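You operate a simulated robot arm through the tools that you are given. There is no shell and no other tool. Be economical: measure what you need, move in short steps, check, and stop when the job is done.

You are at the controls of a simulated two-armed robot. One attempt, no reset.

JOB
On the top of the teal bench, fold the blue cloth in half and then in half again.

The check looks at the end state, three seconds after you hand in, the way a careful person would. Anything else that was tipped, shoved, dropped, spilled or broken makes it a failure. Flat cloth is picked up by pressing the open fingertips on it (5 to 10 N) and closing them slowly along it; thin cloth reads only 2 to 8 mm in the jaws.

ROBOT AND FRAMES
Two 7-joint arms with two-finger parallel grippers on one trunk, on a base that drives. Base frame: it is fixed to the floor where the robot stands at the start and does not move with it; the origin is under the middle of the robot, x ahead of it, y to its left, z up; the surface under the hand at the start is at about z = 820. Lengths are in mm, angles in rad, forces in N, time in s.
The left shoulder is at the start at [50, 177, 1104], the right one opposite. With the tool pointing down near the work surface each hand reaches from about 220 to 700 mm from the robot's upright axis, wherever it stands, measured 20 degrees to its own side. Places, roughly: top of the teal bench [600, -800, 800]. Payload 3.43 kg a hand.
Tool frame (each hand has its own): the origin (TCP) lies between the finger pads and is the grasp point; the fingertips stand 34 mm ahead of it; z points along the fingers, y is the line along which they close. Largest opening 128 mm; finger width 24, thickness 12; the body of the gripper, 48 by 130 mm, starts 96 mm behind the TCP.
Orientation is that of the tool frame in the base frame, as [roll, pitch, yaw] about the fixed x, y, z axes, in that order (R = Rz(yaw) Ry(pitch) Rx(roll)). With the fingers straight down and closing along the base's y, the tool's x points along the base's -x, its y along +y and its z along -z.

CONTROLS
- The arms move only by the tool arm_command. It takes "left_rows", "right_rows" or both (then of equal length, played together; a hand with none holds still); each is a list that holds one entry, the list of rows, each a list of 7 numbers: the turn, a rotation vector about the tool's x, y, z in units of 6 degrees (1.0 is 6 degrees), then the shift along the tool's x, y, z in units of 30 mm (1.0 is 30 mm), then the gripper command, from -1 (fully open) to 1 (shut), values between in proportion. In form: [[[ax, ay, az, dx, dy, dz, grip], ...]]. A call has 1 to 8 rows; each row shifts and turns the commanded pose from where the row before left it, along the tool's axes as they then stand. A call with a number of a shift or a turn outside -1 to 1 is refused whole. Each row takes 0.2 s and may step no farther than 50 mm and 0.15 rad from the row before; otherwise, or with a gripper value out of range, the whole call is refused. A pose out of reach is approached as far as the arm can. The call stops where the force on the tool passes 40 N (or 10 N more than at its start, if that is more) or the arm is blocked; 0.2 s more then pass. Each finger travels about 108 mm/s and halts on what it meets, pressing with about 29 N; the grip force reading is that of the motor and also rises with nothing between the fingers. The clock runs only during rows and for 0.2 s after the last one: add rows that do not move to give the fingers time. It gives the time, the measured TCP pose, the force on the tool (base axes), the opening and the grip force at its end, in the units of the frame above (readings bear some noise), with the torque about the TCP (base axes, N m) and any sound that the robot's microphone picked up, and new pictures: "pictures" is both (left out), scene, wrist or none (wrist: the cameras of the hands that moved).
- Cameras (640 x 400 px; columns grow to the right, rows downward): "scene" is now at [142.6, -34.2, 1251.2]; the picture's right is [-0.45, -0.89, 0.00], its down [-0.64, 0.32, -0.70] and it looks along [0.63, -0.32, -0.71] (base axes); focal length 247 px, centre (320, 200). "left" rides on the left gripper at [76, 11, -160] in its tool frame; the picture's right is [-0.15, 0.99, 0.00], its down [-0.88, -0.13, -0.46] and it looks along [-0.45, -0.07, 0.89] (tool axes); focal length 234 px, centre (320, 200). "right" rides on the right gripper at [76, -11, -160] in its tool frame; the picture's right is [0.15, 0.99, 0.00], its down [-0.88, 0.13, -0.46] and it looks along [-0.45, 0.07, 0.89] (tool axes); focal length 234 px, centre (320, 200). There is no depth. A picture from a camera that has moved, and an enlarged one, comes with that camera's place and axes in the base frame and with its lens.
- raise_lower(by): slides the trunk up (or, below 0, down) by that many mm; the arms and the scene camera ride with it, the base frame stays. It gives what a move gives, with no picture.
- steer(legs): drives the robot by 1 to 6 legs, each [ahead, turn to the left] in mm and rad, along the robot's own axes; the way and the turn of a leg run together, so that a leg with both is an arc; at most 1500 mm and 3.142 rad a leg. The arms and the cameras ride along, it lands a little off, and it stops where it bumps. It gives what a move gives, and a new picture of the scene camera.
- turn_head(pan, tilt): turns the head with the scene camera to pan (to the left, within 1.396 rad either way) and tilt (down, from -0.506 to 1.204), counted from straight ahead of the robot. It gives what a move gives, and a new picture of the scene camera.
- inspect(camera, box): a new picture of the part [left, top, right, bottom] of that camera's present view, enlarged. No time passes.
- finish_job(): hands the job in; it is judged then, once.

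Work in short steps. Places have to be worked out from the pictures, the camera data and where the tool is seen: move nearer, look again, correct. Check each grasp and each placing, and mend what went wrong. You have 120 turns and 260 pictures in all, those below and enlarged ones among them. Open the grippers and draw the arms clear of the work before you hand the job in, unless the task says otherwise; then end with one line.

The tools are called after ">>>" by a JSON object that holds its "api" and its "payload". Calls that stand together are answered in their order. arm_command: Moves the arms, as the interface text tells. Its arguments: {"type":"object","properties":{"left_rows":{"type":"array","items":{"type":"array","items":{"type":"array","items":{"type":"number"}}}},"right_rows":{"type":"array","items":{"type":"array","items":{"type":"array","items":{"type":"number"}}}},"pictures":{"type":"string","enum":["both","scene","wrist","none"]}},"required":[]} The other tools are called the same way: raise_lower (by) slides the trunk up or down; steer (legs) drives the base; turn_head (pan, tilt) turns the head that bears the scene camera; inspect (camera, box) takes an enlarged picture of a part of a camera's view; finish_job () hands the job in.

At the start:

```text
time_s: 0.0
left_position: [439.7, -21.6, 1014.8]
left_ee_rot: [3.141, 0.0, -3.141]
left_wrist_force: [-0.6, -0.8, 0.7]
left_ft_torque: [0.0, 0.02, 0.0]
left_finger_gap: 127.6
left_gripper_force: 0.1
right_position: [402.6, -337.1, 1059.1]
right_ee_rot: [3.14, 0.0, 3.14]
right_wrist_force: [0.3, -0.1, -0.1]
right_ft_torque: [0.0, 0.02, 0.01]
right_finger_gap: 128.3
right_gripper_force: 0.0
trunk travel left (down, up): [-275.0, 126.0]
robot x, y, heading: [-0.0, -0.1, -0.001]
head pan, tilt: [-0.468, 0.794]
```

scene: 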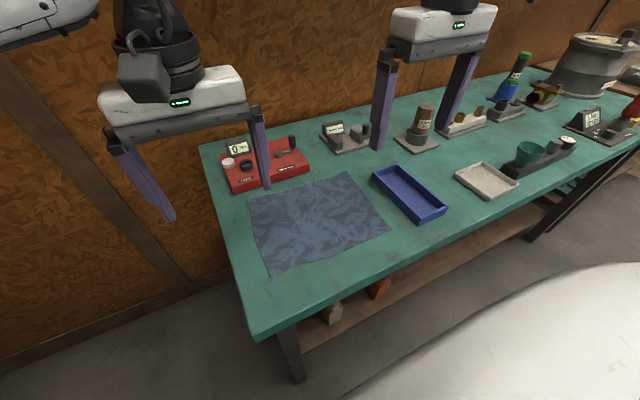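
right: 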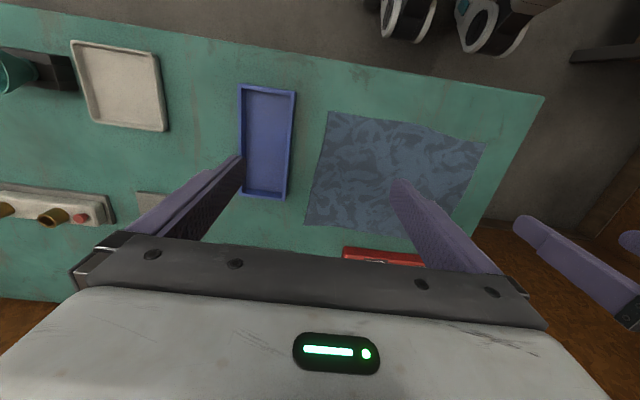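
left: 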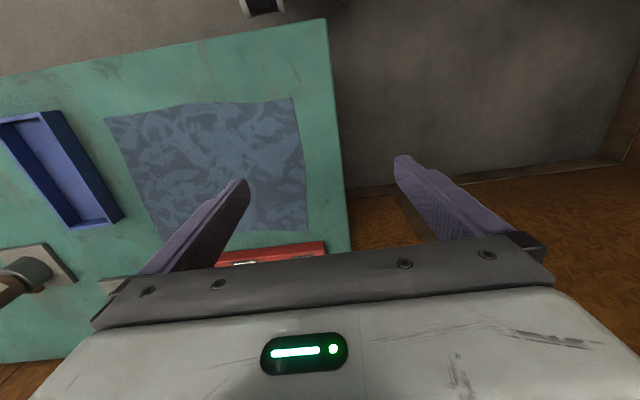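

The cloth lies at about x 375–605, y −53 to −346 at z≈820, so the far corners are near the limit of reach. I'll back off at an angle and come back in, to stand centred on the cloth near y = −200.

>>> {"api": "steer", "payload": {"legs": [[0, 0.5], [-410, 0], [0, -0.5], [360, 0]]}}

>>> {"api": "turn_head", "payload": {"pan": 0.0, "tilt": 0.9}}

```text
time_s: 7.2
left_position: [439.0, -215.9, 1014.5]
left_ee_rot: [-3.141, 0.0, 3.14]
left_wrist_force: [0.6, -0.5, -0.4]
left_ft_torque: [-0.01, 0.02, -0.02]
left_finger_gap: 127.7
left_gripper_force: 0.0
right_position: [400.2, -530.7, 1057.8]
right_ee_rot: [-3.141, -0.001, 3.139]
right_wrist_force: [0.0, 0.1, -0.7]
right_ft_torque: [-0.03, 0.02, -0.01]
right_finger_gap: 128.1
right_gripper_force: 0.0
trunk travel left (down, up): [-275.0, 126.0]
robot x, y, heading: [-4.5, -193.5, -0.003]
head pan, tilt: [-0.468, 0.794]
camera scene: at [140.8, -227.3, 1251.1], right [-0.45, -0.89, 0.0], down [-0.64, 0.32, -0.7], along [0.62, -0.32, -0.71], focal length 247 px, centre (320, 200)
```

scene: 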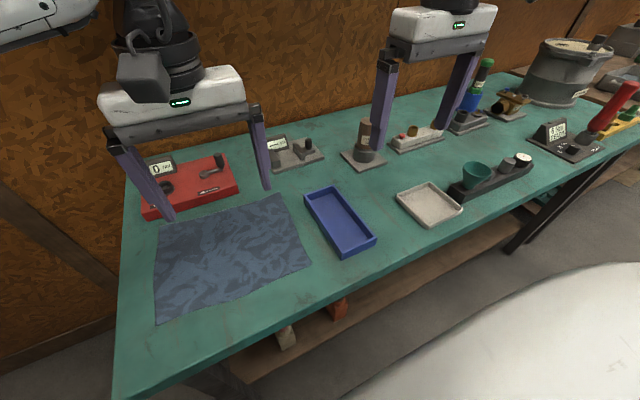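

```text
time_s: 8.1
left_position: [437.6, -214.7, 1015.6]
left_ee_rot: [3.141, 0.001, 3.139]
left_wrist_force: [-0.2, 0.7, -0.7]
left_ft_torque: [0.01, 0.02, -0.03]
left_finger_gap: 128.1
left_gripper_force: 0.1
right_position: [399.4, -528.8, 1059.3]
right_ee_rot: [3.141, -0.001, 3.14]
right_wrist_force: [-0.3, -0.6, 0.2]
right_ft_torque: [0.01, -0.02, 0.03]
right_finger_gap: 128.0
right_gripper_force: 0.1
trunk travel left (down, up): [-275.0, 126.0]
robot x, y, heading: [-1.8, -194.0, -0.005]
head pan, tilt: [0.0, 0.901]
camera scene: at [143.8, -190.8, 1243.0], right [0.0, -1.0, 0.0], down [-0.78, 0.0, -0.62], along [0.62, 0.0, -0.78], focal length 247 px, centre (320, 200)
```

scene: 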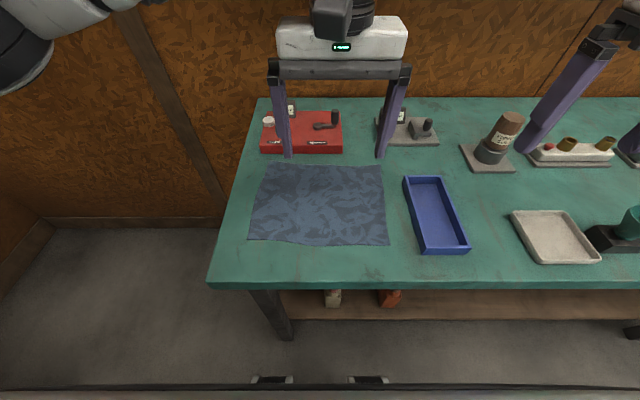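

The robot now stands centred. I'll zoom in on the cloth to read its corners.

>>> {"api": "inspect", "payload": {"camera": "scene", "box": [220, 90, 480, 270]}}

```text
2.22 times, centred on (350, 180) of scene
camera zoom: at [143.8, -190.8, 1243.0], right [0.0, -1.0, 0.0], down [-0.78, 0.0, -0.62], along [0.62, 0.0, -0.78], focal length 548 px, centre (253, 244)
```

zoom: 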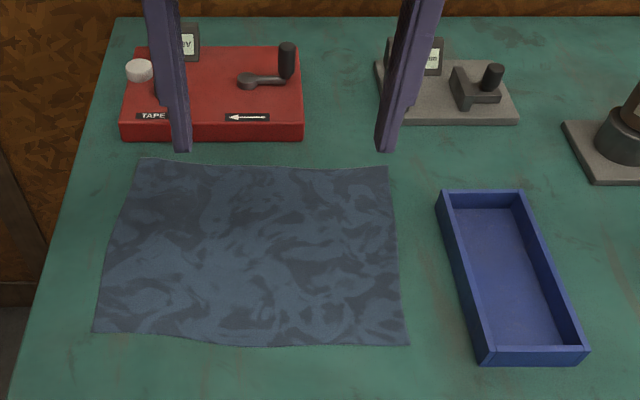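

Corners (at z 820): far-left (604,−65), far-right (591,−341), near-left (382,−50), near-right (368,−324). I'll bring both hands above the far corners, fingers part closed, staying high.

>>> {"api": "arm_command", "payload": {"left_rows": [[[0, 0, 0, -0.63, 0.5, 0.23, -0.5], [0, 0, 0, -0.63, 0.5, 0.23, 0], [0, 0, 0, -0.63, 0.5, 0.23, 0.3], [0, 0, 0, -0.63, 0.5, 0.23, 0.45], [0, 0, 0, -0.63, 0.5, 0.23, 0.45], [0, 0, 0, -0.63, 0.5, 0.23, 0.45], [0, 0, 0, -0.63, 0.5, 0.23, 0.45], [0, 0, 0, -0.6, 0.48, 0.23, 0.45]]], "right_rows": [[[0, 0, 0, -0.733, 0.92, 0.4, -0.5], [0, 0, 0, -0.733, 0.92, 0.4, 0], [0, 0, 0, -0.733, 0.92, 0.4, 0.3], [0, 0, 0, -0.733, 0.92, 0.4, 0.45], [0, 0, 0, -0.733, 0.92, 0.4, 0.45], [0, 0, 0, -0.733, 0.92, 0.4, 0.45], [0, 0, 0, -0.733, 0.92, 0.4, 0.45], [0, 0, 0, -0.733, 0.92, 0.4, 0.45]]]}}

```text
time_s: 9.9
left_position: [588.9, -96.9, 960.6]
left_ee_rot: [-3.141, 0.001, 3.141]
left_wrist_force: [0.9, 0.3, -0.4]
left_ft_torque: [0.01, -0.01, -0.01]
left_finger_gap: 35.1
left_gripper_force: 0.0
right_position: [509.0, -377.4, 969.1]
right_ee_rot: [3.141, 0.002, 3.139]
right_wrist_force: [-0.5, 0.2, 0.3]
right_ft_torque: [0.02, 0.01, 0.0]
right_finger_gap: 35.7
right_gripper_force: 0.1
right hand out of reach, approached as far as the arm can: row 6, 7, 8
trunk travel left (down, up): [-275.0, 126.0]
robot x, y, heading: [-0.8, -189.4, -0.005]
head pan, tilt: [0.0, 0.901]
camera scene: at [143.8, -190.7, 1242.9], right [0.0, -1.0, 0.0], down [-0.78, 0.0, -0.62], along [0.62, 0.0, -0.78], focal length 247 px, centre (320, 200)
camera right: at [433.8, -388.4, 1130.0], right [-0.14, 0.99, 0.0], down [0.88, 0.13, 0.46], along [0.45, 0.07, -0.89], focal length 234 px, centre (320, 200)
camera left: at [512.0, -84.5, 1121.2], right [0.15, 0.99, 0.0], down [0.88, -0.13, 0.46], along [0.45, -0.07, -0.89], focal length 234 px, centre (320, 200)
```

scene: 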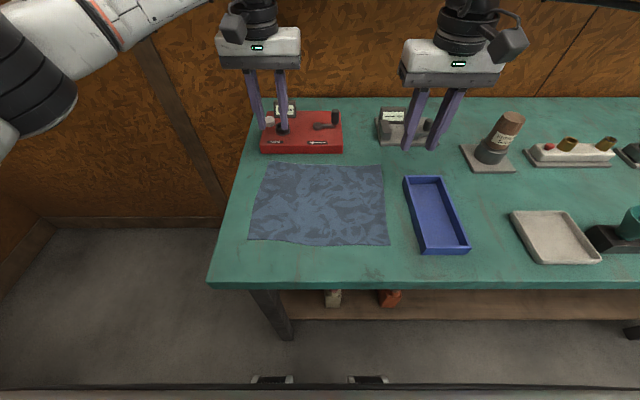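
right: 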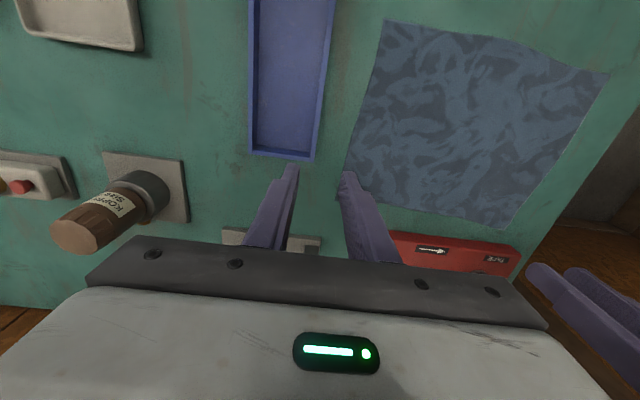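
left: 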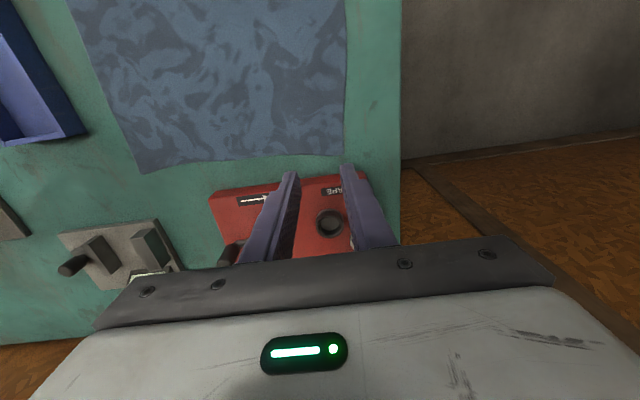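

The left hand is in place; the right one hit a reach limit partway at (509,−377). I'll try a sideways step first, then forward, to see what limits it.

>>> {"api": "arm_command", "payload": {"right_rows": [[[0, 0, 0, 0, 0.8, 0, 0.45], [0, 0, 0, 0, 0.8, 0, 0.45], [0, 0, 0, 0, 0.7, 0, 0.45], [0, 0, 0, -0.5, 0, 0, 0.45], [0, 0, 0, -0.5, 0, 0, 0.45], [0, 0, 0, -0.5, 0, 0, 0.45]]], "pictures": "none"}}

```text
time_s: 11.3
left_position: [588.3, -97.6, 959.8]
left_ee_rot: [3.14, 0.001, 3.14]
left_wrist_force: [-1.0, -0.7, -0.4]
left_ft_torque: [-0.02, 0.01, -0.01]
left_finger_gap: 35.2
left_gripper_force: 0.0
right_position: [503.2, -368.3, 970.0]
right_ee_rot: [3.139, 0.002, 3.139]
right_wrist_force: [1.0, -0.2, 0.3]
right_ft_torque: [0.01, 0.04, -0.01]
right_finger_gap: 35.0
right_gripper_force: 0.0
right hand out of reach, approached as far as the arm can: row 1, 2, 3, 4, 5, 6
trunk travel left (down, up): [-275.0, 126.0]
robot x, y, heading: [-1.2, -193.1, -0.005]
head pan, tilt: [0.0, 0.901]
```

It is stuck near a joint limit. I'll draw the right hand back toward the robot, then inward, then forward, watching whether it gets through.

>>> {"api": "arm_command", "payload": {"right_rows": [[[0, 0, 0, 1, 0, 0, 0.45], [0, 0, 0, 1, 0, 0, 0.45], [0, 0, 0, 1, 0, 0, 0.45], [0, 0, 0, 0, 0.8, 0, 0.45], [0, 0, 0, 0, 0.8, 0, 0.45], [0, 0, 0, 0, 0.5, 0, 0.45]]], "pictures": "scene"}}

```text
time_s: 12.7
left_position: [588.4, -97.6, 960.1]
left_ee_rot: [3.14, 0.0, 3.141]
left_wrist_force: [-0.1, 0.0, 0.3]
left_ft_torque: [0.02, -0.01, 0.04]
left_finger_gap: 34.9
left_gripper_force: 0.0
right_position: [412.5, -311.2, 968.5]
right_ee_rot: [3.137, 0.002, 3.138]
right_wrist_force: [0.5, -0.1, -0.2]
right_ft_torque: [-0.02, -0.04, -0.02]
right_finger_gap: 35.2
right_gripper_force: 0.0
right hand out of reach, approached as far as the arm can: row 6
trunk travel left (down, up): [-275.0, 126.0]
robot x, y, heading: [-0.7, -191.8, -0.001]
head pan, tilt: [0.0, 0.901]
camera scene: at [143.6, -190.8, 1243.0], right [0.0, -1.0, 0.0], down [-0.78, 0.0, -0.62], along [0.62, 0.0, -0.78], focal length 247 px, centre (320, 200)
```

scene: 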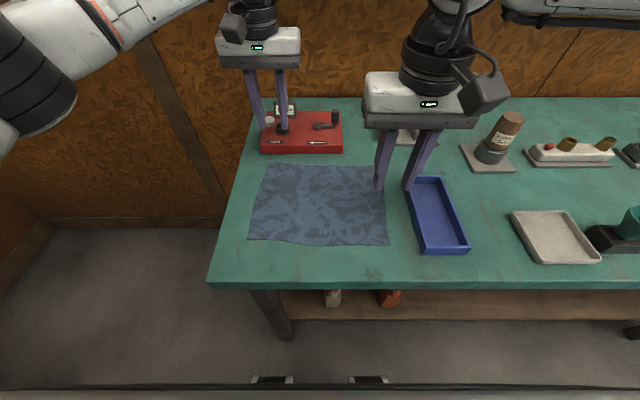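

The limit looks like wrist twist. I'll turn the right hand about 30° counter-clockwise seen from above and try forward/inward again.

>>> {"api": "arm_command", "payload": {"right_rows": [[[0, 0, -1, 0, 0, 0, 0.45], [0, 0, -1, 0, 0, 0, 0.45], [0, 0, -1, 0, 0, 0, 0.45], [0, 0, -1, 0, 0, 0, 0.45], [0, 0, -1, 0, 0, 0, 0.45], [0, 0, 0, -0.87, -0.5, 0, 0.45], [0, 0, 0, -0.87, -0.5, 0, 0.45], [0, 0, 0, -0.87, -0.5, 0, 0.45]]], "pictures": "none"}}

```text
time_s: 14.5
left_position: [588.6, -97.5, 960.1]
left_ee_rot: [3.141, 0.001, 3.141]
left_wrist_force: [0.3, -0.2, 0.4]
left_ft_torque: [-0.04, -0.01, 0.0]
left_finger_gap: 35.1
left_gripper_force: 0.1
right_position: [478.9, -348.4, 968.9]
right_ee_rot: [-3.14, 0.002, -2.618]
right_wrist_force: [0.2, -0.2, 0.0]
right_ft_torque: [-0.01, -0.01, 0.02]
right_finger_gap: 35.2
right_gripper_force: 0.0
right hand out of reach, approached as far as the arm can: row 6, 7, 8
trunk travel left (down, up): [-275.0, 126.0]
robot x, y, heading: [-5.2, -194.0, -0.001]
head pan, tilt: [0.0, 0.901]
```

Same boundary, so it is not yaw. I'll look at the right arm's posture with the head.

>>> {"api": "turn_head", "payload": {"pan": -0.9, "tilt": 0.3}}

>>> {"api": "turn_head", "payload": {"pan": 0.9, "tilt": 0.3}}

```text
time_s: 15.7
left_position: [589.5, -98.3, 960.7]
left_ee_rot: [-3.14, 0.0, 3.139]
left_wrist_force: [-0.1, 0.2, -0.3]
left_ft_torque: [-0.06, -0.03, 0.0]
left_finger_gap: 35.4
left_gripper_force: 0.0
right_position: [478.3, -350.2, 969.8]
right_ee_rot: [3.14, 0.001, -2.619]
right_wrist_force: [0.0, -0.3, 0.2]
right_ft_torque: [0.01, 0.0, -0.02]
right_finger_gap: 35.3
right_gripper_force: 0.1
trunk travel left (down, up): [-275.0, 126.0]
robot x, y, heading: [-2.7, -191.1, -0.002]
head pan, tilt: [-0.901, 0.3]
camera scene: at [126.2, -263.9, 1295.2], right [-0.78, -0.62, 0.0], down [-0.18, 0.23, -0.96], along [0.59, -0.75, -0.3], focal length 247 px, centre (320, 200)
```

scene: 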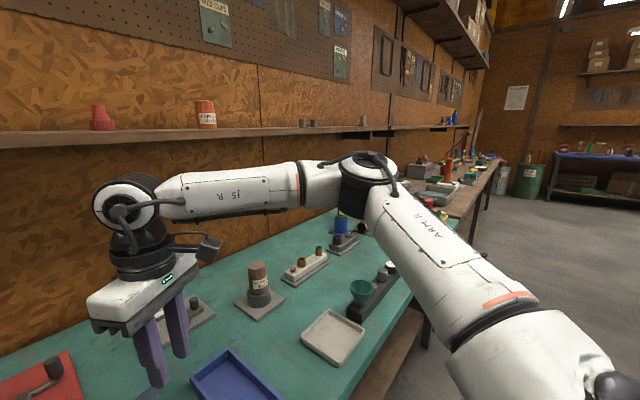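

```text
time_s: 17.5
left_position: [588.6, -96.7, 960.9]
left_ee_rot: [-3.141, -0.002, 3.139]
left_wrist_force: [0.0, -0.5, 0.6]
left_ft_torque: [-0.01, 0.0, 0.0]
left_finger_gap: 35.1
left_gripper_force: 0.1
right_position: [478.1, -348.0, 969.6]
right_ee_rot: [3.142, 0.002, -2.62]
right_wrist_force: [0.4, -0.3, 0.9]
right_ft_torque: [-0.04, 0.04, -0.01]
right_finger_gap: 35.4
right_gripper_force: 0.0
trunk travel left (down, up): [-275.0, 126.0]
robot x, y, heading: [-1.2, -195.5, -0.005]
head pan, tilt: [0.901, 0.3]
camera scene: at [126.4, -117.6, 1295.2], right [0.78, -0.62, 0.0], down [-0.18, -0.23, -0.96], along [0.59, 0.75, -0.3], focal length 247 px, centre (320, 200)
```

scene: 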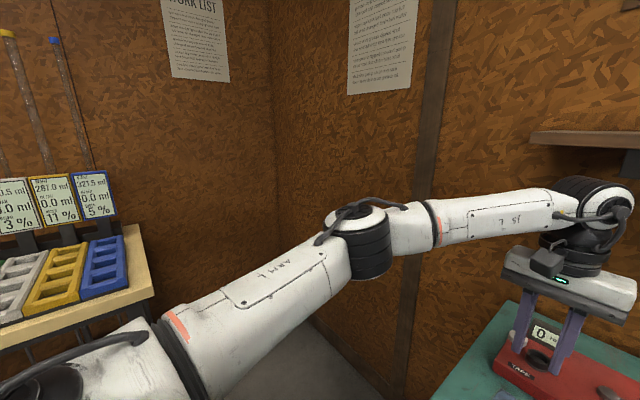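

Both elbows point out, and the right hand only reaches bearings beyond about 19° to its own side. Turning the robot left about 0.27 rad puts both targets in reach.

>>> {"api": "steer", "payload": {"legs": [[0, 0.27]]}}

>>> {"api": "turn_head", "payload": {"pan": -0.3, "tilt": 0.9}}

```text
time_s: 18.9
left_position: [540.4, 57.4, 960.7]
left_ee_rot: [3.141, 0.0, -2.871]
left_wrist_force: [0.2, -0.3, -1.0]
left_ft_torque: [0.0, -0.03, 0.01]
left_finger_gap: 35.4
left_gripper_force: 0.2
right_position: [503.5, -213.9, 970.2]
right_ee_rot: [3.141, 0.002, -2.349]
right_wrist_force: [-0.6, 0.3, 0.6]
right_ft_torque: [-0.03, 0.01, 0.0]
right_finger_gap: 35.4
right_gripper_force: 0.1
trunk travel left (down, up): [-275.0, 126.0]
robot x, y, heading: [-4.2, -190.6, 0.27]
head pan, tilt: [0.901, 0.3]
camera scene: at [102.1, -85.5, 1295.2], right [0.92, -0.39, 0.0], down [-0.12, -0.27, -0.96], along [0.37, 0.88, -0.3], focal length 247 px, centre (320, 200)
```

scene: 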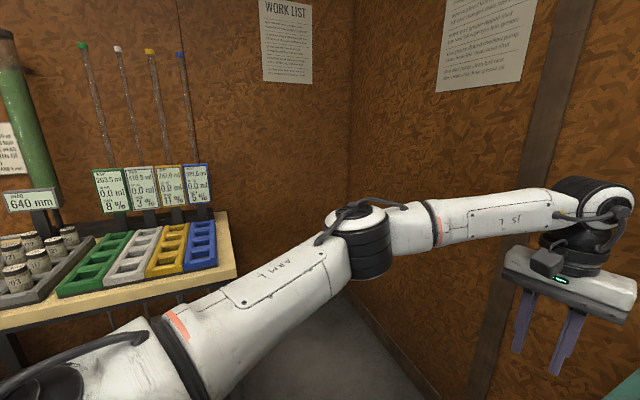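

```text
time_s: 20.2
left_position: [541.8, 58.1, 961.8]
left_ee_rot: [3.141, 0.001, -2.871]
left_wrist_force: [0.3, -0.3, 0.0]
left_ft_torque: [-0.01, 0.0, -0.03]
left_finger_gap: 35.1
left_gripper_force: 0.1
right_position: [502.9, -214.8, 969.9]
right_ee_rot: [-3.141, 0.002, -2.351]
right_wrist_force: [-0.1, 0.1, 1.2]
right_ft_torque: [-0.03, -0.01, -0.02]
right_finger_gap: 35.4
right_gripper_force: 0.0
trunk travel left (down, up): [-275.0, 126.0]
robot x, y, heading: [-5.0, -188.4, 0.271]
head pan, tilt: [-0.3, 0.901]
camera scene: at [141.2, -174.3, 1243.0], right [-0.03, -1.0, 0.0], down [-0.78, 0.02, -0.62], along [0.62, -0.02, -0.78], focal length 247 px, centre (320, 200)
```

scene: 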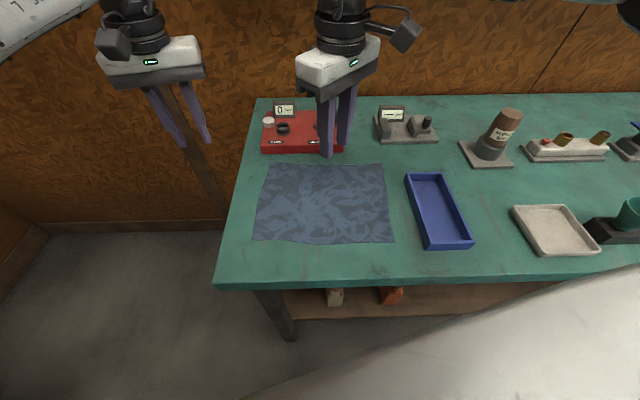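

Now unwind both hands' yaw so the fingers close along the cloth's far edge (tool yaw ≈ −3.19).

>>> {"api": "arm_command", "payload": {"left_rows": [[[0, 0, 0.4, 0, 0, 0, 0.45], [0, 0, 0.4, 0, 0, 0, 0.45], [0, 0, 0.4, 0, 0, 0, 0.45], [0, 0, 0.4, 0, 0, 0, 0.45], [0, 0, 0.4, 0, 0, 0, 0.45], [0, 0, 0.4, 0, 0, 0, 0.45], [0, 0, 0.4, 0, 0, 0, 0.45], [0, 0, 0.25, 0, 0, 0, 0.45]]], "right_rows": [[[0, 0, 1, 0, 0, 0, 0.45], [0, 0, 1, 0, 0, 0, 0.45], [0, 0, 1, 0, 0, 0, 0.45], [0, 0, 1, 0, 0, 0, 0.45], [0, 0, 1, 0, 0, 0, 0.45], [0, 0, 1, 0, 0, 0, 0.45], [0, 0, 1, 0, 0, 0, 0.45], [0, 0, 1, 0, 0, 0, 0.45]]], "pictures": "none"}}

```text
time_s: 22.1
left_position: [542.2, 57.5, 960.7]
left_ee_rot: [-3.141, 0.0, 3.092]
left_wrist_force: [1.0, -0.2, -0.3]
left_ft_torque: [0.0, 0.04, 0.02]
left_finger_gap: 35.4
left_gripper_force: 0.1
right_position: [503.2, -215.3, 969.2]
right_ee_rot: [3.14, 0.002, 3.095]
right_wrist_force: [0.0, 0.4, -0.1]
right_ft_torque: [0.02, 0.05, 0.02]
right_finger_gap: 35.1
right_gripper_force: 0.1
trunk travel left (down, up): [-275.0, 126.0]
robot x, y, heading: [-1.6, -190.4, 0.27]
head pan, tilt: [-0.3, 0.901]
```

Yaw is right on both. Now translate left to (586,−95) and right to (575,−308), still high.

>>> {"api": "arm_command", "payload": {"left_rows": [[[0, 0, 0, -0.285, -0.832, 0, 0.45], [0, 0, 0, -0.285, -0.832, 0, 0.45], [0, 0, 0, -0.285, -0.832, 0, 0.45], [0, 0, 0, -0.285, -0.832, 0, 0.45], [0, 0, 0, -0.285, -0.832, 0, 0.45], [0, 0, 0, -0.285, -0.832, 0, 0.45]]], "right_rows": [[[0, 0, 0, -0.425, -0.497, 0, 0.45], [0, 0, 0, -0.425, -0.497, 0, 0.45], [0, 0, 0, -0.425, -0.497, 0, 0.45], [0, 0, 0, -0.425, -0.497, 0, 0.45], [0, 0, 0, -0.425, -0.497, 0, 0.45], [0, 0, 0, -0.425, -0.497, 0, 0.45]]]}}

```text
time_s: 23.6
left_position: [580.8, -39.3, 964.6]
left_ee_rot: [-3.13, 0.004, -3.127]
left_wrist_force: [-0.3, 1.3, -0.2]
left_ft_torque: [-0.02, 0.0, -0.01]
left_finger_gap: 35.2
left_gripper_force: 0.0
left hand out of reach, approached as far as the arm can: row 5, 6
right_position: [577.1, -308.5, 969.8]
right_ee_rot: [3.137, 0.003, 3.098]
right_wrist_force: [0.0, 0.2, -0.9]
right_ft_torque: [-0.02, -0.02, -0.01]
right_finger_gap: 35.4
right_gripper_force: 0.0
trunk travel left (down, up): [-275.0, 126.0]
robot x, y, heading: [-2.2, -191.1, 0.271]
head pan, tilt: [-0.3, 0.901]
stopped in row 6 (left hand): the arm was blocked; the commanded pose is now the measured one
camera scene: at [141.2, -173.8, 1242.9], right [-0.03, -1.0, 0.0], down [-0.78, 0.02, -0.62], along [0.62, -0.02, -0.78], focal length 247 px, centre (320, 200)
camera right: at [499.8, -317.2, 1130.2], right [-0.1, 0.99, 0.0], down [0.89, 0.09, 0.46], along [0.45, 0.05, -0.89], focal length 234 px, centre (320, 200)
camera left: at [503.0, -26.2, 1123.5], right [0.13, 0.99, -0.01], down [0.88, -0.11, 0.46], along [0.46, -0.07, -0.89], focal length 234 px, centre (320, 200)
```

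scene: 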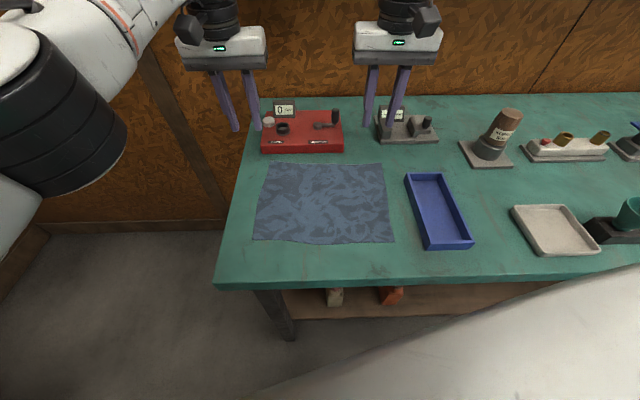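
right: 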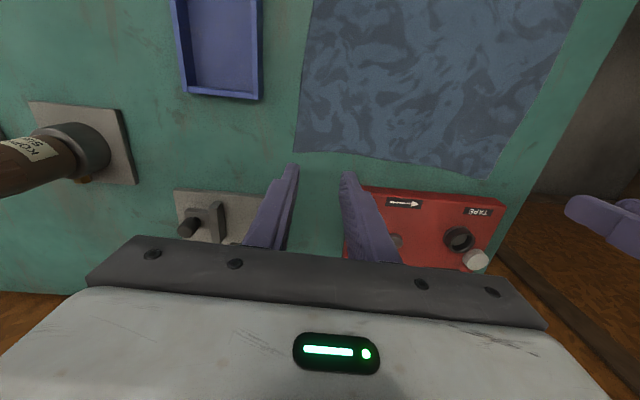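
left: 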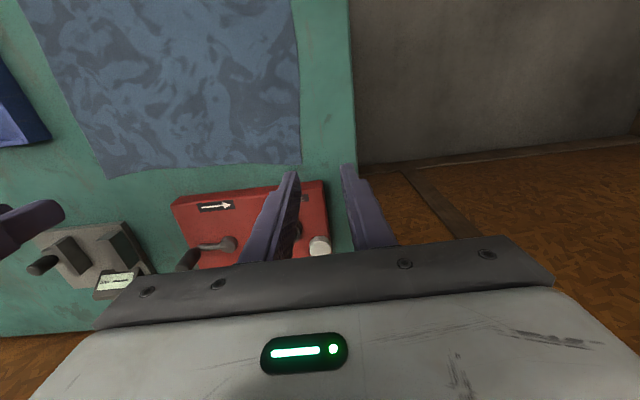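

The left hand now hits its own limit near bearing 0°. A middle heading of ~0.14 with the robot ~55 mm closer should suit both; I'll pull the hands back first, then drive.

>>> {"api": "arm_command", "payload": {"left_rows": [[[0, 0, 0, 1, 0, 0, 0.45], [0, 0, 0, 1, 0.3, 0, 0.45], [0, 0, 0, 1, 0.3, 0, 0.45]]], "right_rows": [[[0, 0, 0, 1, 0, 0, 0.45], [0, 0, 0, 1, 0, 0, 0.45], [0, 0, 0, 1, 0, 0, 0.45]]], "pictures": "none"}}

>>> {"api": "steer", "payload": {"legs": [[0, -0.13], [55, 0]]}}

```text
time_s: 24.4
left_position: [490.0, -24.6, 963.1]
left_ee_rot: [-3.131, 0.008, -3.13]
left_wrist_force: [0.0, 0.4, -1.0]
left_ft_torque: [0.01, 0.0, 0.0]
left_finger_gap: 35.4
left_gripper_force: 0.0
right_position: [485.5, -303.1, 970.8]
right_ee_rot: [3.14, 0.002, 3.097]
right_wrist_force: [-0.8, -0.1, -0.2]
right_ft_torque: [0.01, -0.02, 0.0]
right_finger_gap: 35.3
right_gripper_force: 0.0
trunk travel left (down, up): [-275.0, 126.0]
robot x, y, heading: [-2.3, -189.8, 0.272]
head pan, tilt: [-0.3, 0.901]
```

```text
time_s: 26.0
left_position: [562.8, -84.9, 962.3]
left_ee_rot: [-3.131, 0.005, 3.017]
left_wrist_force: [0.2, 0.1, -0.3]
left_ft_torque: [0.02, 0.03, -0.02]
left_finger_gap: 35.2
left_gripper_force: 0.1
right_position: [524.3, -359.2, 970.6]
right_ee_rot: [3.139, -0.001, 2.963]
right_wrist_force: [1.3, 0.3, 0.7]
right_ft_torque: [-0.04, 0.05, 0.0]
right_finger_gap: 35.3
right_gripper_force: 0.0
trunk travel left (down, up): [-275.0, 126.0]
robot x, y, heading: [53.9, -183.9, 0.134]
head pan, tilt: [-0.3, 0.901]
camera scene: at [198.1, -185.5, 1242.8], right [-0.16, -0.99, 0.0], down [-0.77, 0.13, -0.62], along [0.61, -0.1, -0.78], focal length 247 px, centre (320, 200)
```

scene: 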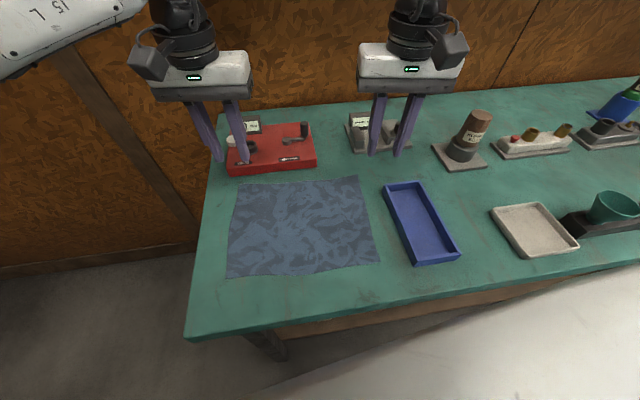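

No bump, robot at (54,−184) heading 0.134. Correct yaw, then move to above the two corner grasp points.

>>> {"api": "arm_command", "payload": {"left_rows": [[[0, 0, -0.37, 0, 0, 0, 0.45], [0, 0, -0.36, 0, 0, 0, 0.45], [0, 0, 0, -0.26, -0.07, 0, 0.45], [0, 0, 0, -0.26, -0.07, 0, 0.45], [0, 0, 0, -0.26, -0.06, 0, 0.45]]], "right_rows": [[[0, 0, -0.62, 0, 0, 0, 0.45], [0, 0, -0.62, 0, 0, 0, 0.45], [0, 0, 0, -0.53, 0.5, 0, 0.45], [0, 0, 0, -0.53, 0.5, 0, 0.45], [0, 0, 0, -0.53, 0.5, 0, 0.45]]]}}

```text
time_s: 27.2
left_position: [586.8, -92.7, 962.3]
left_ee_rot: [-3.13, 0.006, 3.097]
left_wrist_force: [-1.0, 0.1, -0.4]
left_ft_torque: [-0.01, -0.02, 0.03]
left_finger_gap: 35.1
left_gripper_force: 0.0
right_position: [573.1, -317.0, 970.4]
right_ee_rot: [3.139, 0.002, 3.094]
right_wrist_force: [-0.3, 0.2, 0.2]
right_ft_torque: [0.03, 0.01, 0.04]
right_finger_gap: 35.3
right_gripper_force: 0.1
trunk travel left (down, up): [-275.0, 126.0]
robot x, y, heading: [52.2, -186.4, 0.137]
head pan, tilt: [-0.3, 0.901]
camera scene: at [197.8, -185.6, 1242.9], right [-0.16, -0.99, 0.0], down [-0.77, 0.13, -0.62], along [0.61, -0.1, -0.78], focal length 247 px, centre (320, 200)
camera right: at [495.2, -324.9, 1131.2], right [-0.1, 1.0, 0.0], down [0.89, 0.09, 0.46], along [0.46, 0.05, -0.89], focal length 234 px, centre (320, 200)
camera left: at [509.6, -74.8, 1122.4], right [0.19, 0.98, -0.01], down [0.87, -0.17, 0.46], along [0.45, -0.1, -0.89], focal length 234 px, centre (320, 200)
```

scene: 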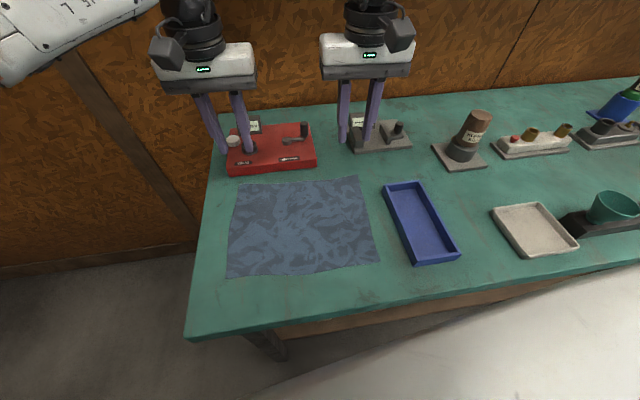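
right: 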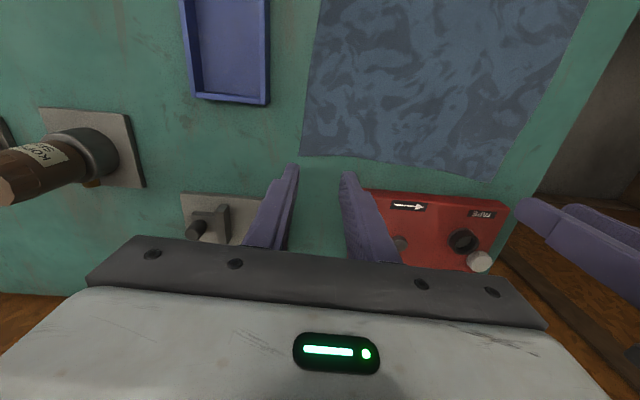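
left: 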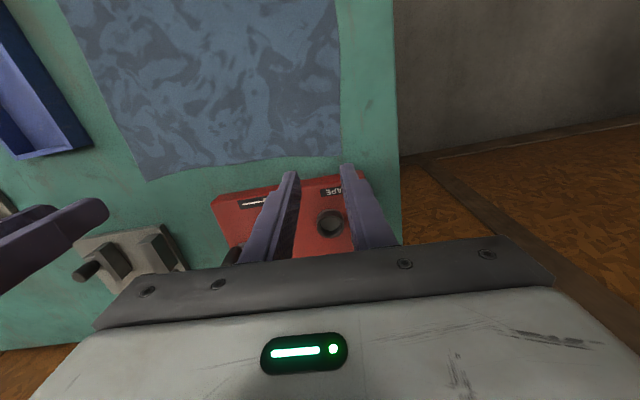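

The wrist view confirms corners at about (601,−67) and (588,−340), z≈820. Descend both hands to ~18 mm above contact.

>>> {"api": "arm_command", "payload": {"left_rows": [[[0, 0, 0, 0, 0, 0.75, 0.5], [0, 0, 0, 0, 0, 0.75, 0.5], [0, 0, 0, 0, -0.1, 0.75, 0.5], [0, 0, 0, 0, 0, 0.75, 0.5]]], "right_rows": [[[0, 0, 0, 0, 0, 0.82, 0.5], [0, 0, 0, 0, 0, 0.82, 0.5], [0, 0, 0, 0, 0, 0.82, 0.5], [0, 0, 0, 0, 0, 0.82, 0.5]]]}}

```text
time_s: 28.2
left_position: [584.9, -96.7, 873.6]
left_ee_rot: [-3.13, 0.003, 3.096]
left_wrist_force: [-0.3, -0.9, -0.1]
left_ft_torque: [-0.02, 0.02, 0.02]
left_finger_gap: 31.9
left_gripper_force: 0.0
right_position: [573.6, -314.9, 872.9]
right_ee_rot: [3.139, 0.002, 3.093]
right_wrist_force: [-1.1, 0.2, 0.6]
right_ft_torque: [0.01, 0.0, 0.03]
right_finger_gap: 32.0
right_gripper_force: 0.0
trunk travel left (down, up): [-275.0, 126.0]
robot x, y, heading: [52.3, -186.2, 0.134]
head pan, tilt: [-0.3, 0.901]
camera scene: at [197.7, -185.6, 1242.9], right [-0.16, -0.99, 0.0], down [-0.77, 0.13, -0.62], along [0.61, -0.1, -0.78], focal length 247 px, centre (320, 200)
camera right: at [496.7, -325.3, 1033.1], right [-0.1, 1.0, 0.0], down [0.89, 0.09, 0.46], along [0.45, 0.05, -0.89], focal length 234 px, centre (320, 200)
camera left: at [509.0, -79.9, 1033.0], right [0.19, 0.98, -0.01], down [0.87, -0.17, 0.46], along [0.45, -0.1, -0.89], focal length 234 px, centre (320, 200)
```

scene: 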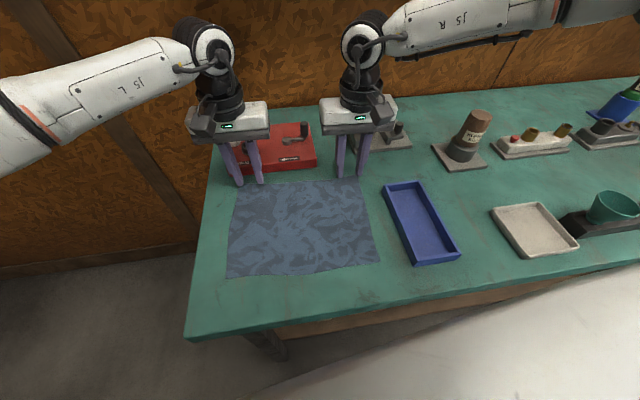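
right: 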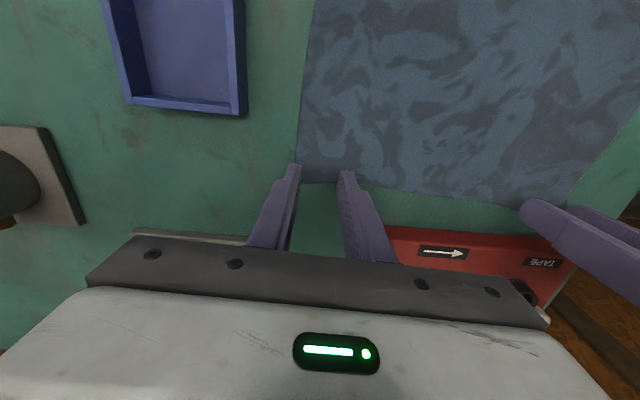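
left: 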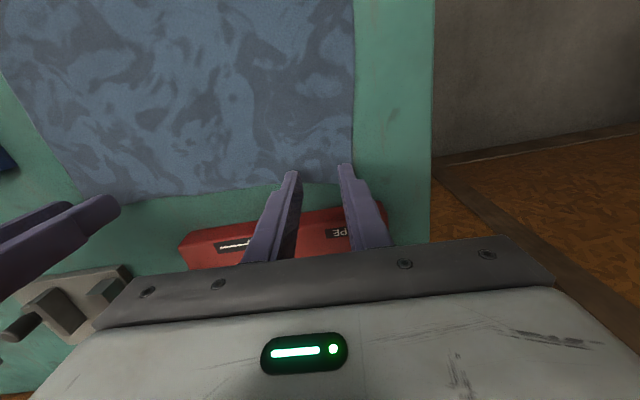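

Fingers sit just inside both corners. Lower the last bit carefully to feel contact.

>>> {"api": "arm_command", "payload": {"left_rows": [[[0, 0, 0, 0, 0, 0.25, 0.5], [0, 0, 0, 0, 0, 0.25, 0.5], [0, 0, 0, 0, 0, 0.08, 0.5], [0, 0, 0, 0, 0, 0, 0.5]]], "right_rows": [[[0, 0, 0, 0, 0, 0.25, 0.5], [0, 0, 0, 0, 0, 0.25, 0.5], [0, 0, 0, 0, 0, 0.08, 0.5], [0, 0, 0, 0, 0, 0, 0.5]]], "pictures": "none"}}

```text
time_s: 29.2
left_position: [584.6, -95.8, 856.4]
left_ee_rot: [-3.132, 0.006, 3.094]
left_wrist_force: [-0.5, -0.9, 0.0]
left_ft_torque: [0.02, 0.0, 0.02]
left_finger_gap: 32.0
left_gripper_force: 0.1
right_position: [573.4, -316.1, 857.0]
right_ee_rot: [3.14, 0.003, 3.092]
right_wrist_force: [-0.7, -0.7, -0.4]
right_ft_torque: [0.02, -0.01, 0.0]
right_finger_gap: 32.1
right_gripper_force: 0.0
trunk travel left (down, up): [-275.0, 126.0]
robot x, y, heading: [52.1, -186.9, 0.137]
head pan, tilt: [-0.3, 0.901]
```

No contact yet at z≈856; go down in 2 mm increments.

>>> {"api": "arm_command", "payload": {"left_rows": [[[0, 0, 0, 0, 0, 0.07, 0.5], [0, 0, 0, 0, 0, 0.07, 0.5], [0, 0, 0, 0, 0, 0, 0.5]]], "right_rows": [[[0, 0, 0, 0, 0, 0.07, 0.5], [0, 0, 0, 0, 0, 0.07, 0.5], [0, 0, 0, 0, 0, 0, 0.5]]], "pictures": "none"}}

```text
time_s: 30.0
left_position: [585.4, -95.7, 855.7]
left_ee_rot: [-3.13, 0.011, 3.096]
left_wrist_force: [0.8, -0.2, 23.2]
left_ft_torque: [0.57, 0.08, -0.05]
left_finger_gap: 32.5
left_gripper_force: 0.9
right_position: [571.7, -316.1, 855.0]
right_ee_rot: [3.135, 0.008, 3.092]
right_wrist_force: [3.0, -0.5, 18.0]
right_ft_torque: [-0.3, 0.05, 0.07]
right_finger_gap: 32.2
right_gripper_force: 0.4
trunk travel left (down, up): [-275.0, 126.0]
robot x, y, heading: [56.1, -187.4, 0.134]
head pan, tilt: [-0.3, 0.901]
```

Contact: 23 N and 18 N, too much. Ease up to about 8 N each and check.

>>> {"api": "arm_command", "payload": {"left_rows": [[[0, 0, 0, 0, 0, -0.06, 0.5], [0, 0, 0, 0, 0, 0, 0.5]]], "right_rows": [[[0, 0, 0, 0, 0, -0.045, 0.5], [0, 0, 0, 0, 0, 0, 0.5]]], "pictures": "none"}}

```text
time_s: 30.6
left_position: [585.1, -95.3, 854.7]
left_ee_rot: [-3.128, 0.011, 3.096]
left_wrist_force: [4.0, 0.6, 21.2]
left_ft_torque: [0.45, -0.05, -0.11]
left_finger_gap: 32.1
left_gripper_force: 0.2
right_position: [571.0, -316.1, 855.2]
right_ee_rot: [3.138, 0.007, 3.096]
right_wrist_force: [3.3, 1.4, 18.8]
right_ft_torque: [-0.28, 0.0, 0.07]
right_finger_gap: 31.5
right_gripper_force: 0.1
trunk travel left (down, up): [-275.0, 126.0]
robot x, y, heading: [53.1, -181.1, 0.135]
head pan, tilt: [-0.3, 0.901]
```

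Little change; there is some slack in the command. Lift a bit more.

>>> {"api": "arm_command", "payload": {"left_rows": [[[0, 0, 0, 0, 0, -0.06, 0.5], [0, 0, 0, 0, 0, 0, 0.5]]], "right_rows": [[[0, 0, 0, 0, 0, -0.05, 0.5], [0, 0, 0, 0, 0, 0, 0.5]]], "pictures": "none"}}

```text
time_s: 31.2
left_position: [584.8, -96.5, 855.9]
left_ee_rot: [-3.13, 0.006, 3.095]
left_wrist_force: [2.2, -0.8, 9.6]
left_ft_torque: [0.25, 0.01, -0.05]
left_finger_gap: 32.0
left_gripper_force: 0.2
right_position: [571.5, -316.9, 855.3]
right_ee_rot: [3.138, 0.003, 3.095]
right_wrist_force: [2.9, 2.4, 15.3]
right_ft_torque: [-0.14, 0.0, 0.01]
right_finger_gap: 31.2
right_gripper_force: 0.0
trunk travel left (down, up): [-275.0, 126.0]
robot x, y, heading: [52.6, -188.0, 0.132]
head pan, tilt: [-0.3, 0.901]
```

Left is good at ~9.6 N; ease the right a bit more and then close both slowly.

>>> {"api": "arm_command", "payload": {"left_rows": [[[0, 0, 0, 0, 0, 0, 0.5], [0, 0, 0, 0, 0, 0, 0.56], [0, 0, 0, 0, 0, 0, 0.62], [0, 0, 0, 0, 0, 0, 0.68], [0, 0, 0, 0, 0, 0, 0.74], [0, 0, 0, 0, 0, 0, 0.8], [0, 0, 0, 0, 0, 0, 0.86]]], "right_rows": [[[0, 0, 0, 0, 0, -0.04, 0.5], [0, 0, 0, 0, 0, 0, 0.56], [0, 0, 0, 0, 0, 0, 0.62], [0, 0, 0, 0, 0, 0, 0.68], [0, 0, 0, 0, 0, 0, 0.74], [0, 0, 0, 0, 0, 0, 0.8], [0, 0, 0, 0, 0, 0, 0.86]]]}}

```text
time_s: 32.8
left_position: [585.9, -97.3, 855.3]
left_ee_rot: [-3.13, 0.004, 3.094]
left_wrist_force: [0.1, -0.1, 1.9]
left_ft_torque: [-0.01, -0.01, 0.0]
left_finger_gap: 8.7
left_gripper_force: 0.1
right_position: [572.2, -316.9, 855.3]
right_ee_rot: [3.14, 0.001, 3.094]
right_wrist_force: [0.3, 0.6, 5.9]
right_ft_torque: [0.02, 0.02, 0.0]
right_finger_gap: 8.3
right_gripper_force: 0.0
trunk travel left (down, up): [-275.0, 126.0]
robot x, y, heading: [50.7, -184.4, 0.136]
head pan, tilt: [-0.3, 0.901]
camera scene: at [196.7, -185.5, 1243.0], right [-0.16, -0.99, 0.0], down [-0.77, 0.13, -0.62], along [0.61, -0.1, -0.78], focal length 247 px, centre (320, 200)
camera right: at [495.1, -325.6, 1015.7], right [-0.1, 1.0, 0.0], down [0.88, 0.09, 0.46], along [0.46, 0.05, -0.89], focal length 234 px, centre (320, 200)
camera left: at [509.1, -78.9, 1015.6], right [0.19, 0.98, -0.01], down [0.87, -0.17, 0.46], along [0.45, -0.1, -0.89], focal length 234 px, centre (320, 200)
```

scene: 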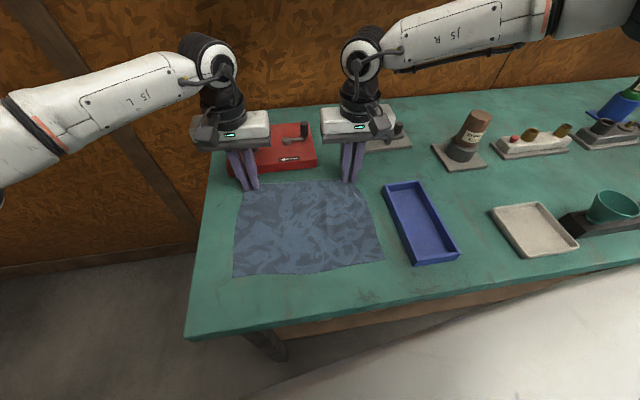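
right: 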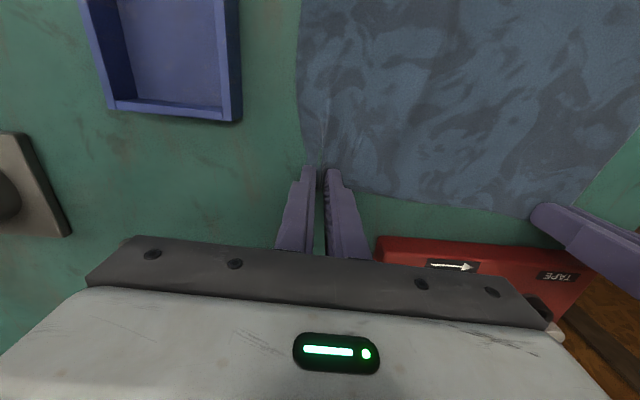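
left: 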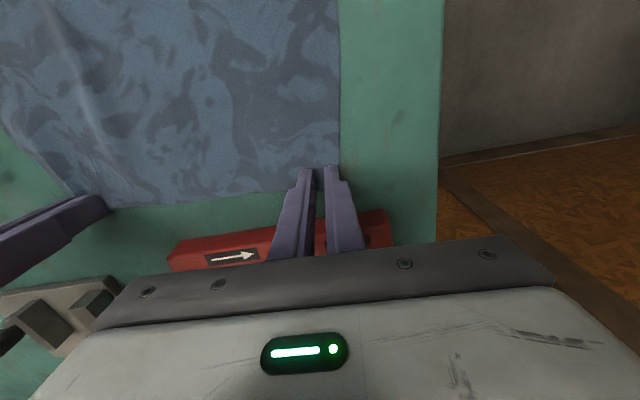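

The right shows cloth bunching; the left side is unclear. Zoom in on both.

>>> {"api": "inspect", "payload": {"camera": "left", "box": [240, 120, 400, 220]}}

>>> {"api": "inspect", "payload": {"camera": "right", "box": [240, 120, 400, 220]}}

```text
4.00 times, centred on (320, 170) of left
camera zoom: at [509.1, -78.9, 1015.6], right [0.19, 0.98, -0.01], down [0.87, -0.17, 0.46], along [0.45, -0.1, -0.89], focal length 937 px, centre (320, 320)
```

zoom: 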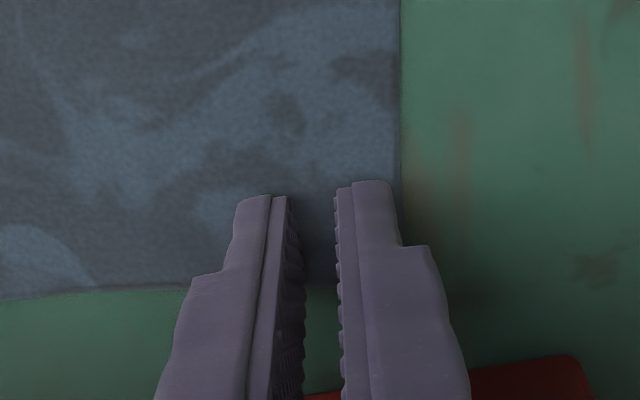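

```text
4.00 times, centred on (320, 170) of right
camera zoom: at [495.1, -325.6, 1015.7], right [-0.1, 1.0, 0.0], down [0.88, 0.09, 0.46], along [0.46, 0.05, -0.89], focal length 937 px, centre (320, 320)
```

zoom: 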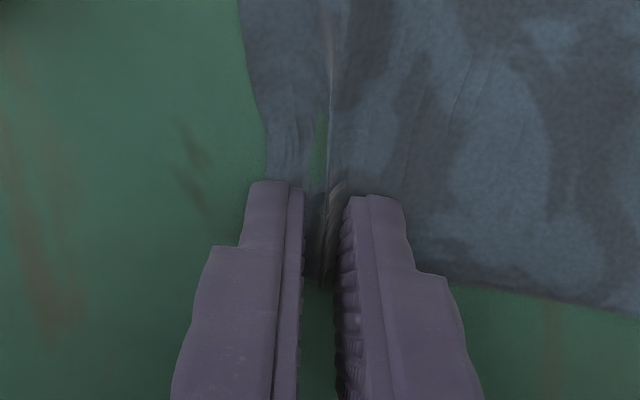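

Right has a ridge between the jaws; the left just slid the cloth. Finish closing the right now, keeping the left in place.

>>> {"api": "arm_command", "payload": {"right_rows": [[[0, 0, 0, 0, 0, 0, 0.9], [0, 0, 0, 0, 0, 0, 0.94], [0, 0, 0, 0, 0, 0, 1], [0, 0, 0, 0, 0, 0, 1]]], "pictures": "none"}}

>>> {"api": "arm_command", "payload": {"left_rows": [[[0, 0, 0, 0, 0, -0.3, 0.7], [0, 0, 0, 0, 0.1, 0, 0.5], [0, 0, 0, 0, 0, 0, 0.5]]], "pictures": "wrist"}}

```text
time_s: 33.8
left_position: [585.9, -95.7, 855.3]
left_ee_rot: [-3.131, 0.007, 3.095]
left_wrist_force: [-0.7, -0.4, 1.1]
left_ft_torque: [0.03, 0.01, 0.01]
left_finger_gap: 9.0
left_gripper_force: 0.1
right_position: [571.8, -316.9, 855.5]
right_ee_rot: [3.14, 0.002, 3.096]
right_wrist_force: [0.0, 0.3, 4.3]
right_ft_torque: [-0.03, -0.01, 0.01]
right_finger_gap: 1.7
right_gripper_force: 28.5
trunk travel left (down, up): [-275.0, 126.0]
robot x, y, heading: [56.0, -186.5, 0.135]
head pan, tilt: [-0.3, 0.901]
```

```text
time_s: 34.6
left_position: [586.0, -93.7, 862.5]
left_ee_rot: [-3.133, 0.006, 3.095]
left_wrist_force: [-0.1, -0.4, 0.0]
left_ft_torque: [0.0, -0.01, 0.01]
left_finger_gap: 32.0
left_gripper_force: 0.2
right_position: [572.3, -315.7, 855.7]
right_ee_rot: [3.139, 0.002, 3.095]
right_wrist_force: [-1.0, 0.3, 4.3]
right_ft_torque: [-0.05, 0.04, 0.0]
right_finger_gap: 1.4
right_gripper_force: 29.2
trunk travel left (down, up): [-275.0, 126.0]
robot x, y, heading: [53.2, -185.3, 0.132]
head pan, tilt: [-0.3, 0.901]
camera left: at [509.2, -75.5, 1024.1], right [0.19, 0.98, -0.01], down [0.87, -0.17, 0.46], along [0.45, -0.1, -0.89], focal length 234 px, centre (320, 200)
```

left: 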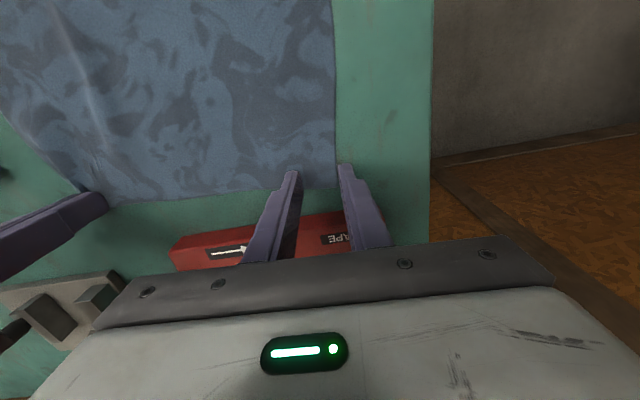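

Left corner is now about (602,−80). The left hand is tilted ~0.01 rad so only the outer finger pressed; I'll level it and move to y≈−108.

>>> {"api": "arm_command", "payload": {"left_rows": [[[-0.1, 0, 0, 0, -0.25, 0, 0.5], [0, 0, 0, 0, -0.24, 0, 0.5], [0, 0, 0, 0, 0, 0.15, 0.5], [0, 0, 0, 0, 0, 0.08, 0.5], [0, 0, 0, 0, 0, 0, 0.5]]], "pictures": "none"}}

```text
time_s: 35.8
left_position: [585.8, -109.7, 858.1]
left_ee_rot: [-3.14, 0.005, 3.095]
left_wrist_force: [0.9, -0.2, 0.1]
left_ft_torque: [-0.01, 0.0, 0.05]
left_finger_gap: 32.3
left_gripper_force: 0.0
right_position: [571.5, -318.0, 854.8]
right_ee_rot: [3.139, 0.001, 3.094]
right_wrist_force: [-1.3, -0.2, 3.9]
right_ft_torque: [0.0, 0.07, 0.02]
right_finger_gap: 1.7
right_gripper_force: 28.9
trunk travel left (down, up): [-275.0, 126.0]
robot x, y, heading: [52.1, -183.5, 0.137]
head pan, tilt: [-0.3, 0.901]
```

Level now; press down a few mm further.

>>> {"api": "arm_command", "payload": {"left_rows": [[[0, 0, 0, 0, 0, 0.08, 0.5], [0, 0, 0, 0, 0, 0.05, 0.5], [0, 0, 0, 0, 0, 0, 0.5]]], "pictures": "none"}}

```text
time_s: 36.6
left_position: [585.7, -108.7, 855.4]
left_ee_rot: [-3.138, 0.007, 3.094]
left_wrist_force: [-0.9, 1.4, 8.9]
left_ft_torque: [0.17, 0.12, 0.0]
left_finger_gap: 32.1
left_gripper_force: 0.2
right_position: [571.9, -317.7, 855.4]
right_ee_rot: [3.139, 0.003, 3.096]
right_wrist_force: [-0.4, 0.2, 0.6]
right_ft_torque: [0.01, -0.02, 0.02]
right_finger_gap: 1.6
right_gripper_force: 28.4
trunk travel left (down, up): [-275.0, 126.0]
robot x, y, heading: [55.8, -188.4, 0.135]
head pan, tilt: [-0.3, 0.901]
```

8.9 N but still mostly on the outer finger; tilt a hair more, press slightly, and close slowly.

>>> {"api": "arm_command", "payload": {"left_rows": [[[-0.07, 0, 0, 0, 0, 0.03, 0.5], [0, 0, 0, 0, 0, 0, 0.5], [0, 0, 0, 0, 0, 0, 0.56], [0, 0, 0, 0, 0, 0, 0.62], [0, 0, 0, 0, 0, 0.01, 0.68], [0, 0, 0, 0, 0, 0.01, 0.74], [0, 0, 0, 0, 0, 0.01, 0.8], [0, 0, 0, 0, 0, 0, 0.86]]], "pictures": "none"}}

>>> {"api": "inspect", "payload": {"camera": "left", "box": [240, 120, 400, 220]}}

```text
time_s: 38.4
left_position: [584.7, -111.0, 854.8]
left_ee_rot: [3.138, 0.01, 3.093]
left_wrist_force: [-1.0, -7.1, 27.0]
left_ft_torque: [-0.22, 0.15, 0.06]
left_finger_gap: 10.3
left_gripper_force: 0.9
right_position: [570.1, -315.8, 856.3]
right_ee_rot: [3.137, 0.003, 3.093]
right_wrist_force: [0.1, 6.2, 0.3]
right_ft_torque: [0.2, 0.02, -0.01]
right_finger_gap: 1.5
right_gripper_force: 29.5
trunk travel left (down, up): [-275.0, 126.0]
robot x, y, heading: [54.8, -187.0, 0.136]
head pan, tilt: [-0.3, 0.901]
```

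```text
4.00 times, centred on (320, 170) of left
camera zoom: at [507.9, -94.8, 1015.0], right [0.19, 0.98, 0.0], down [0.87, -0.17, 0.46], along [0.46, -0.09, -0.89], focal length 937 px, centre (320, 320)
```

zoom: 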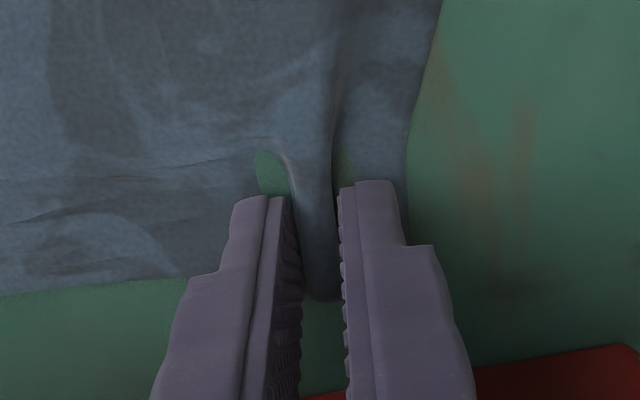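

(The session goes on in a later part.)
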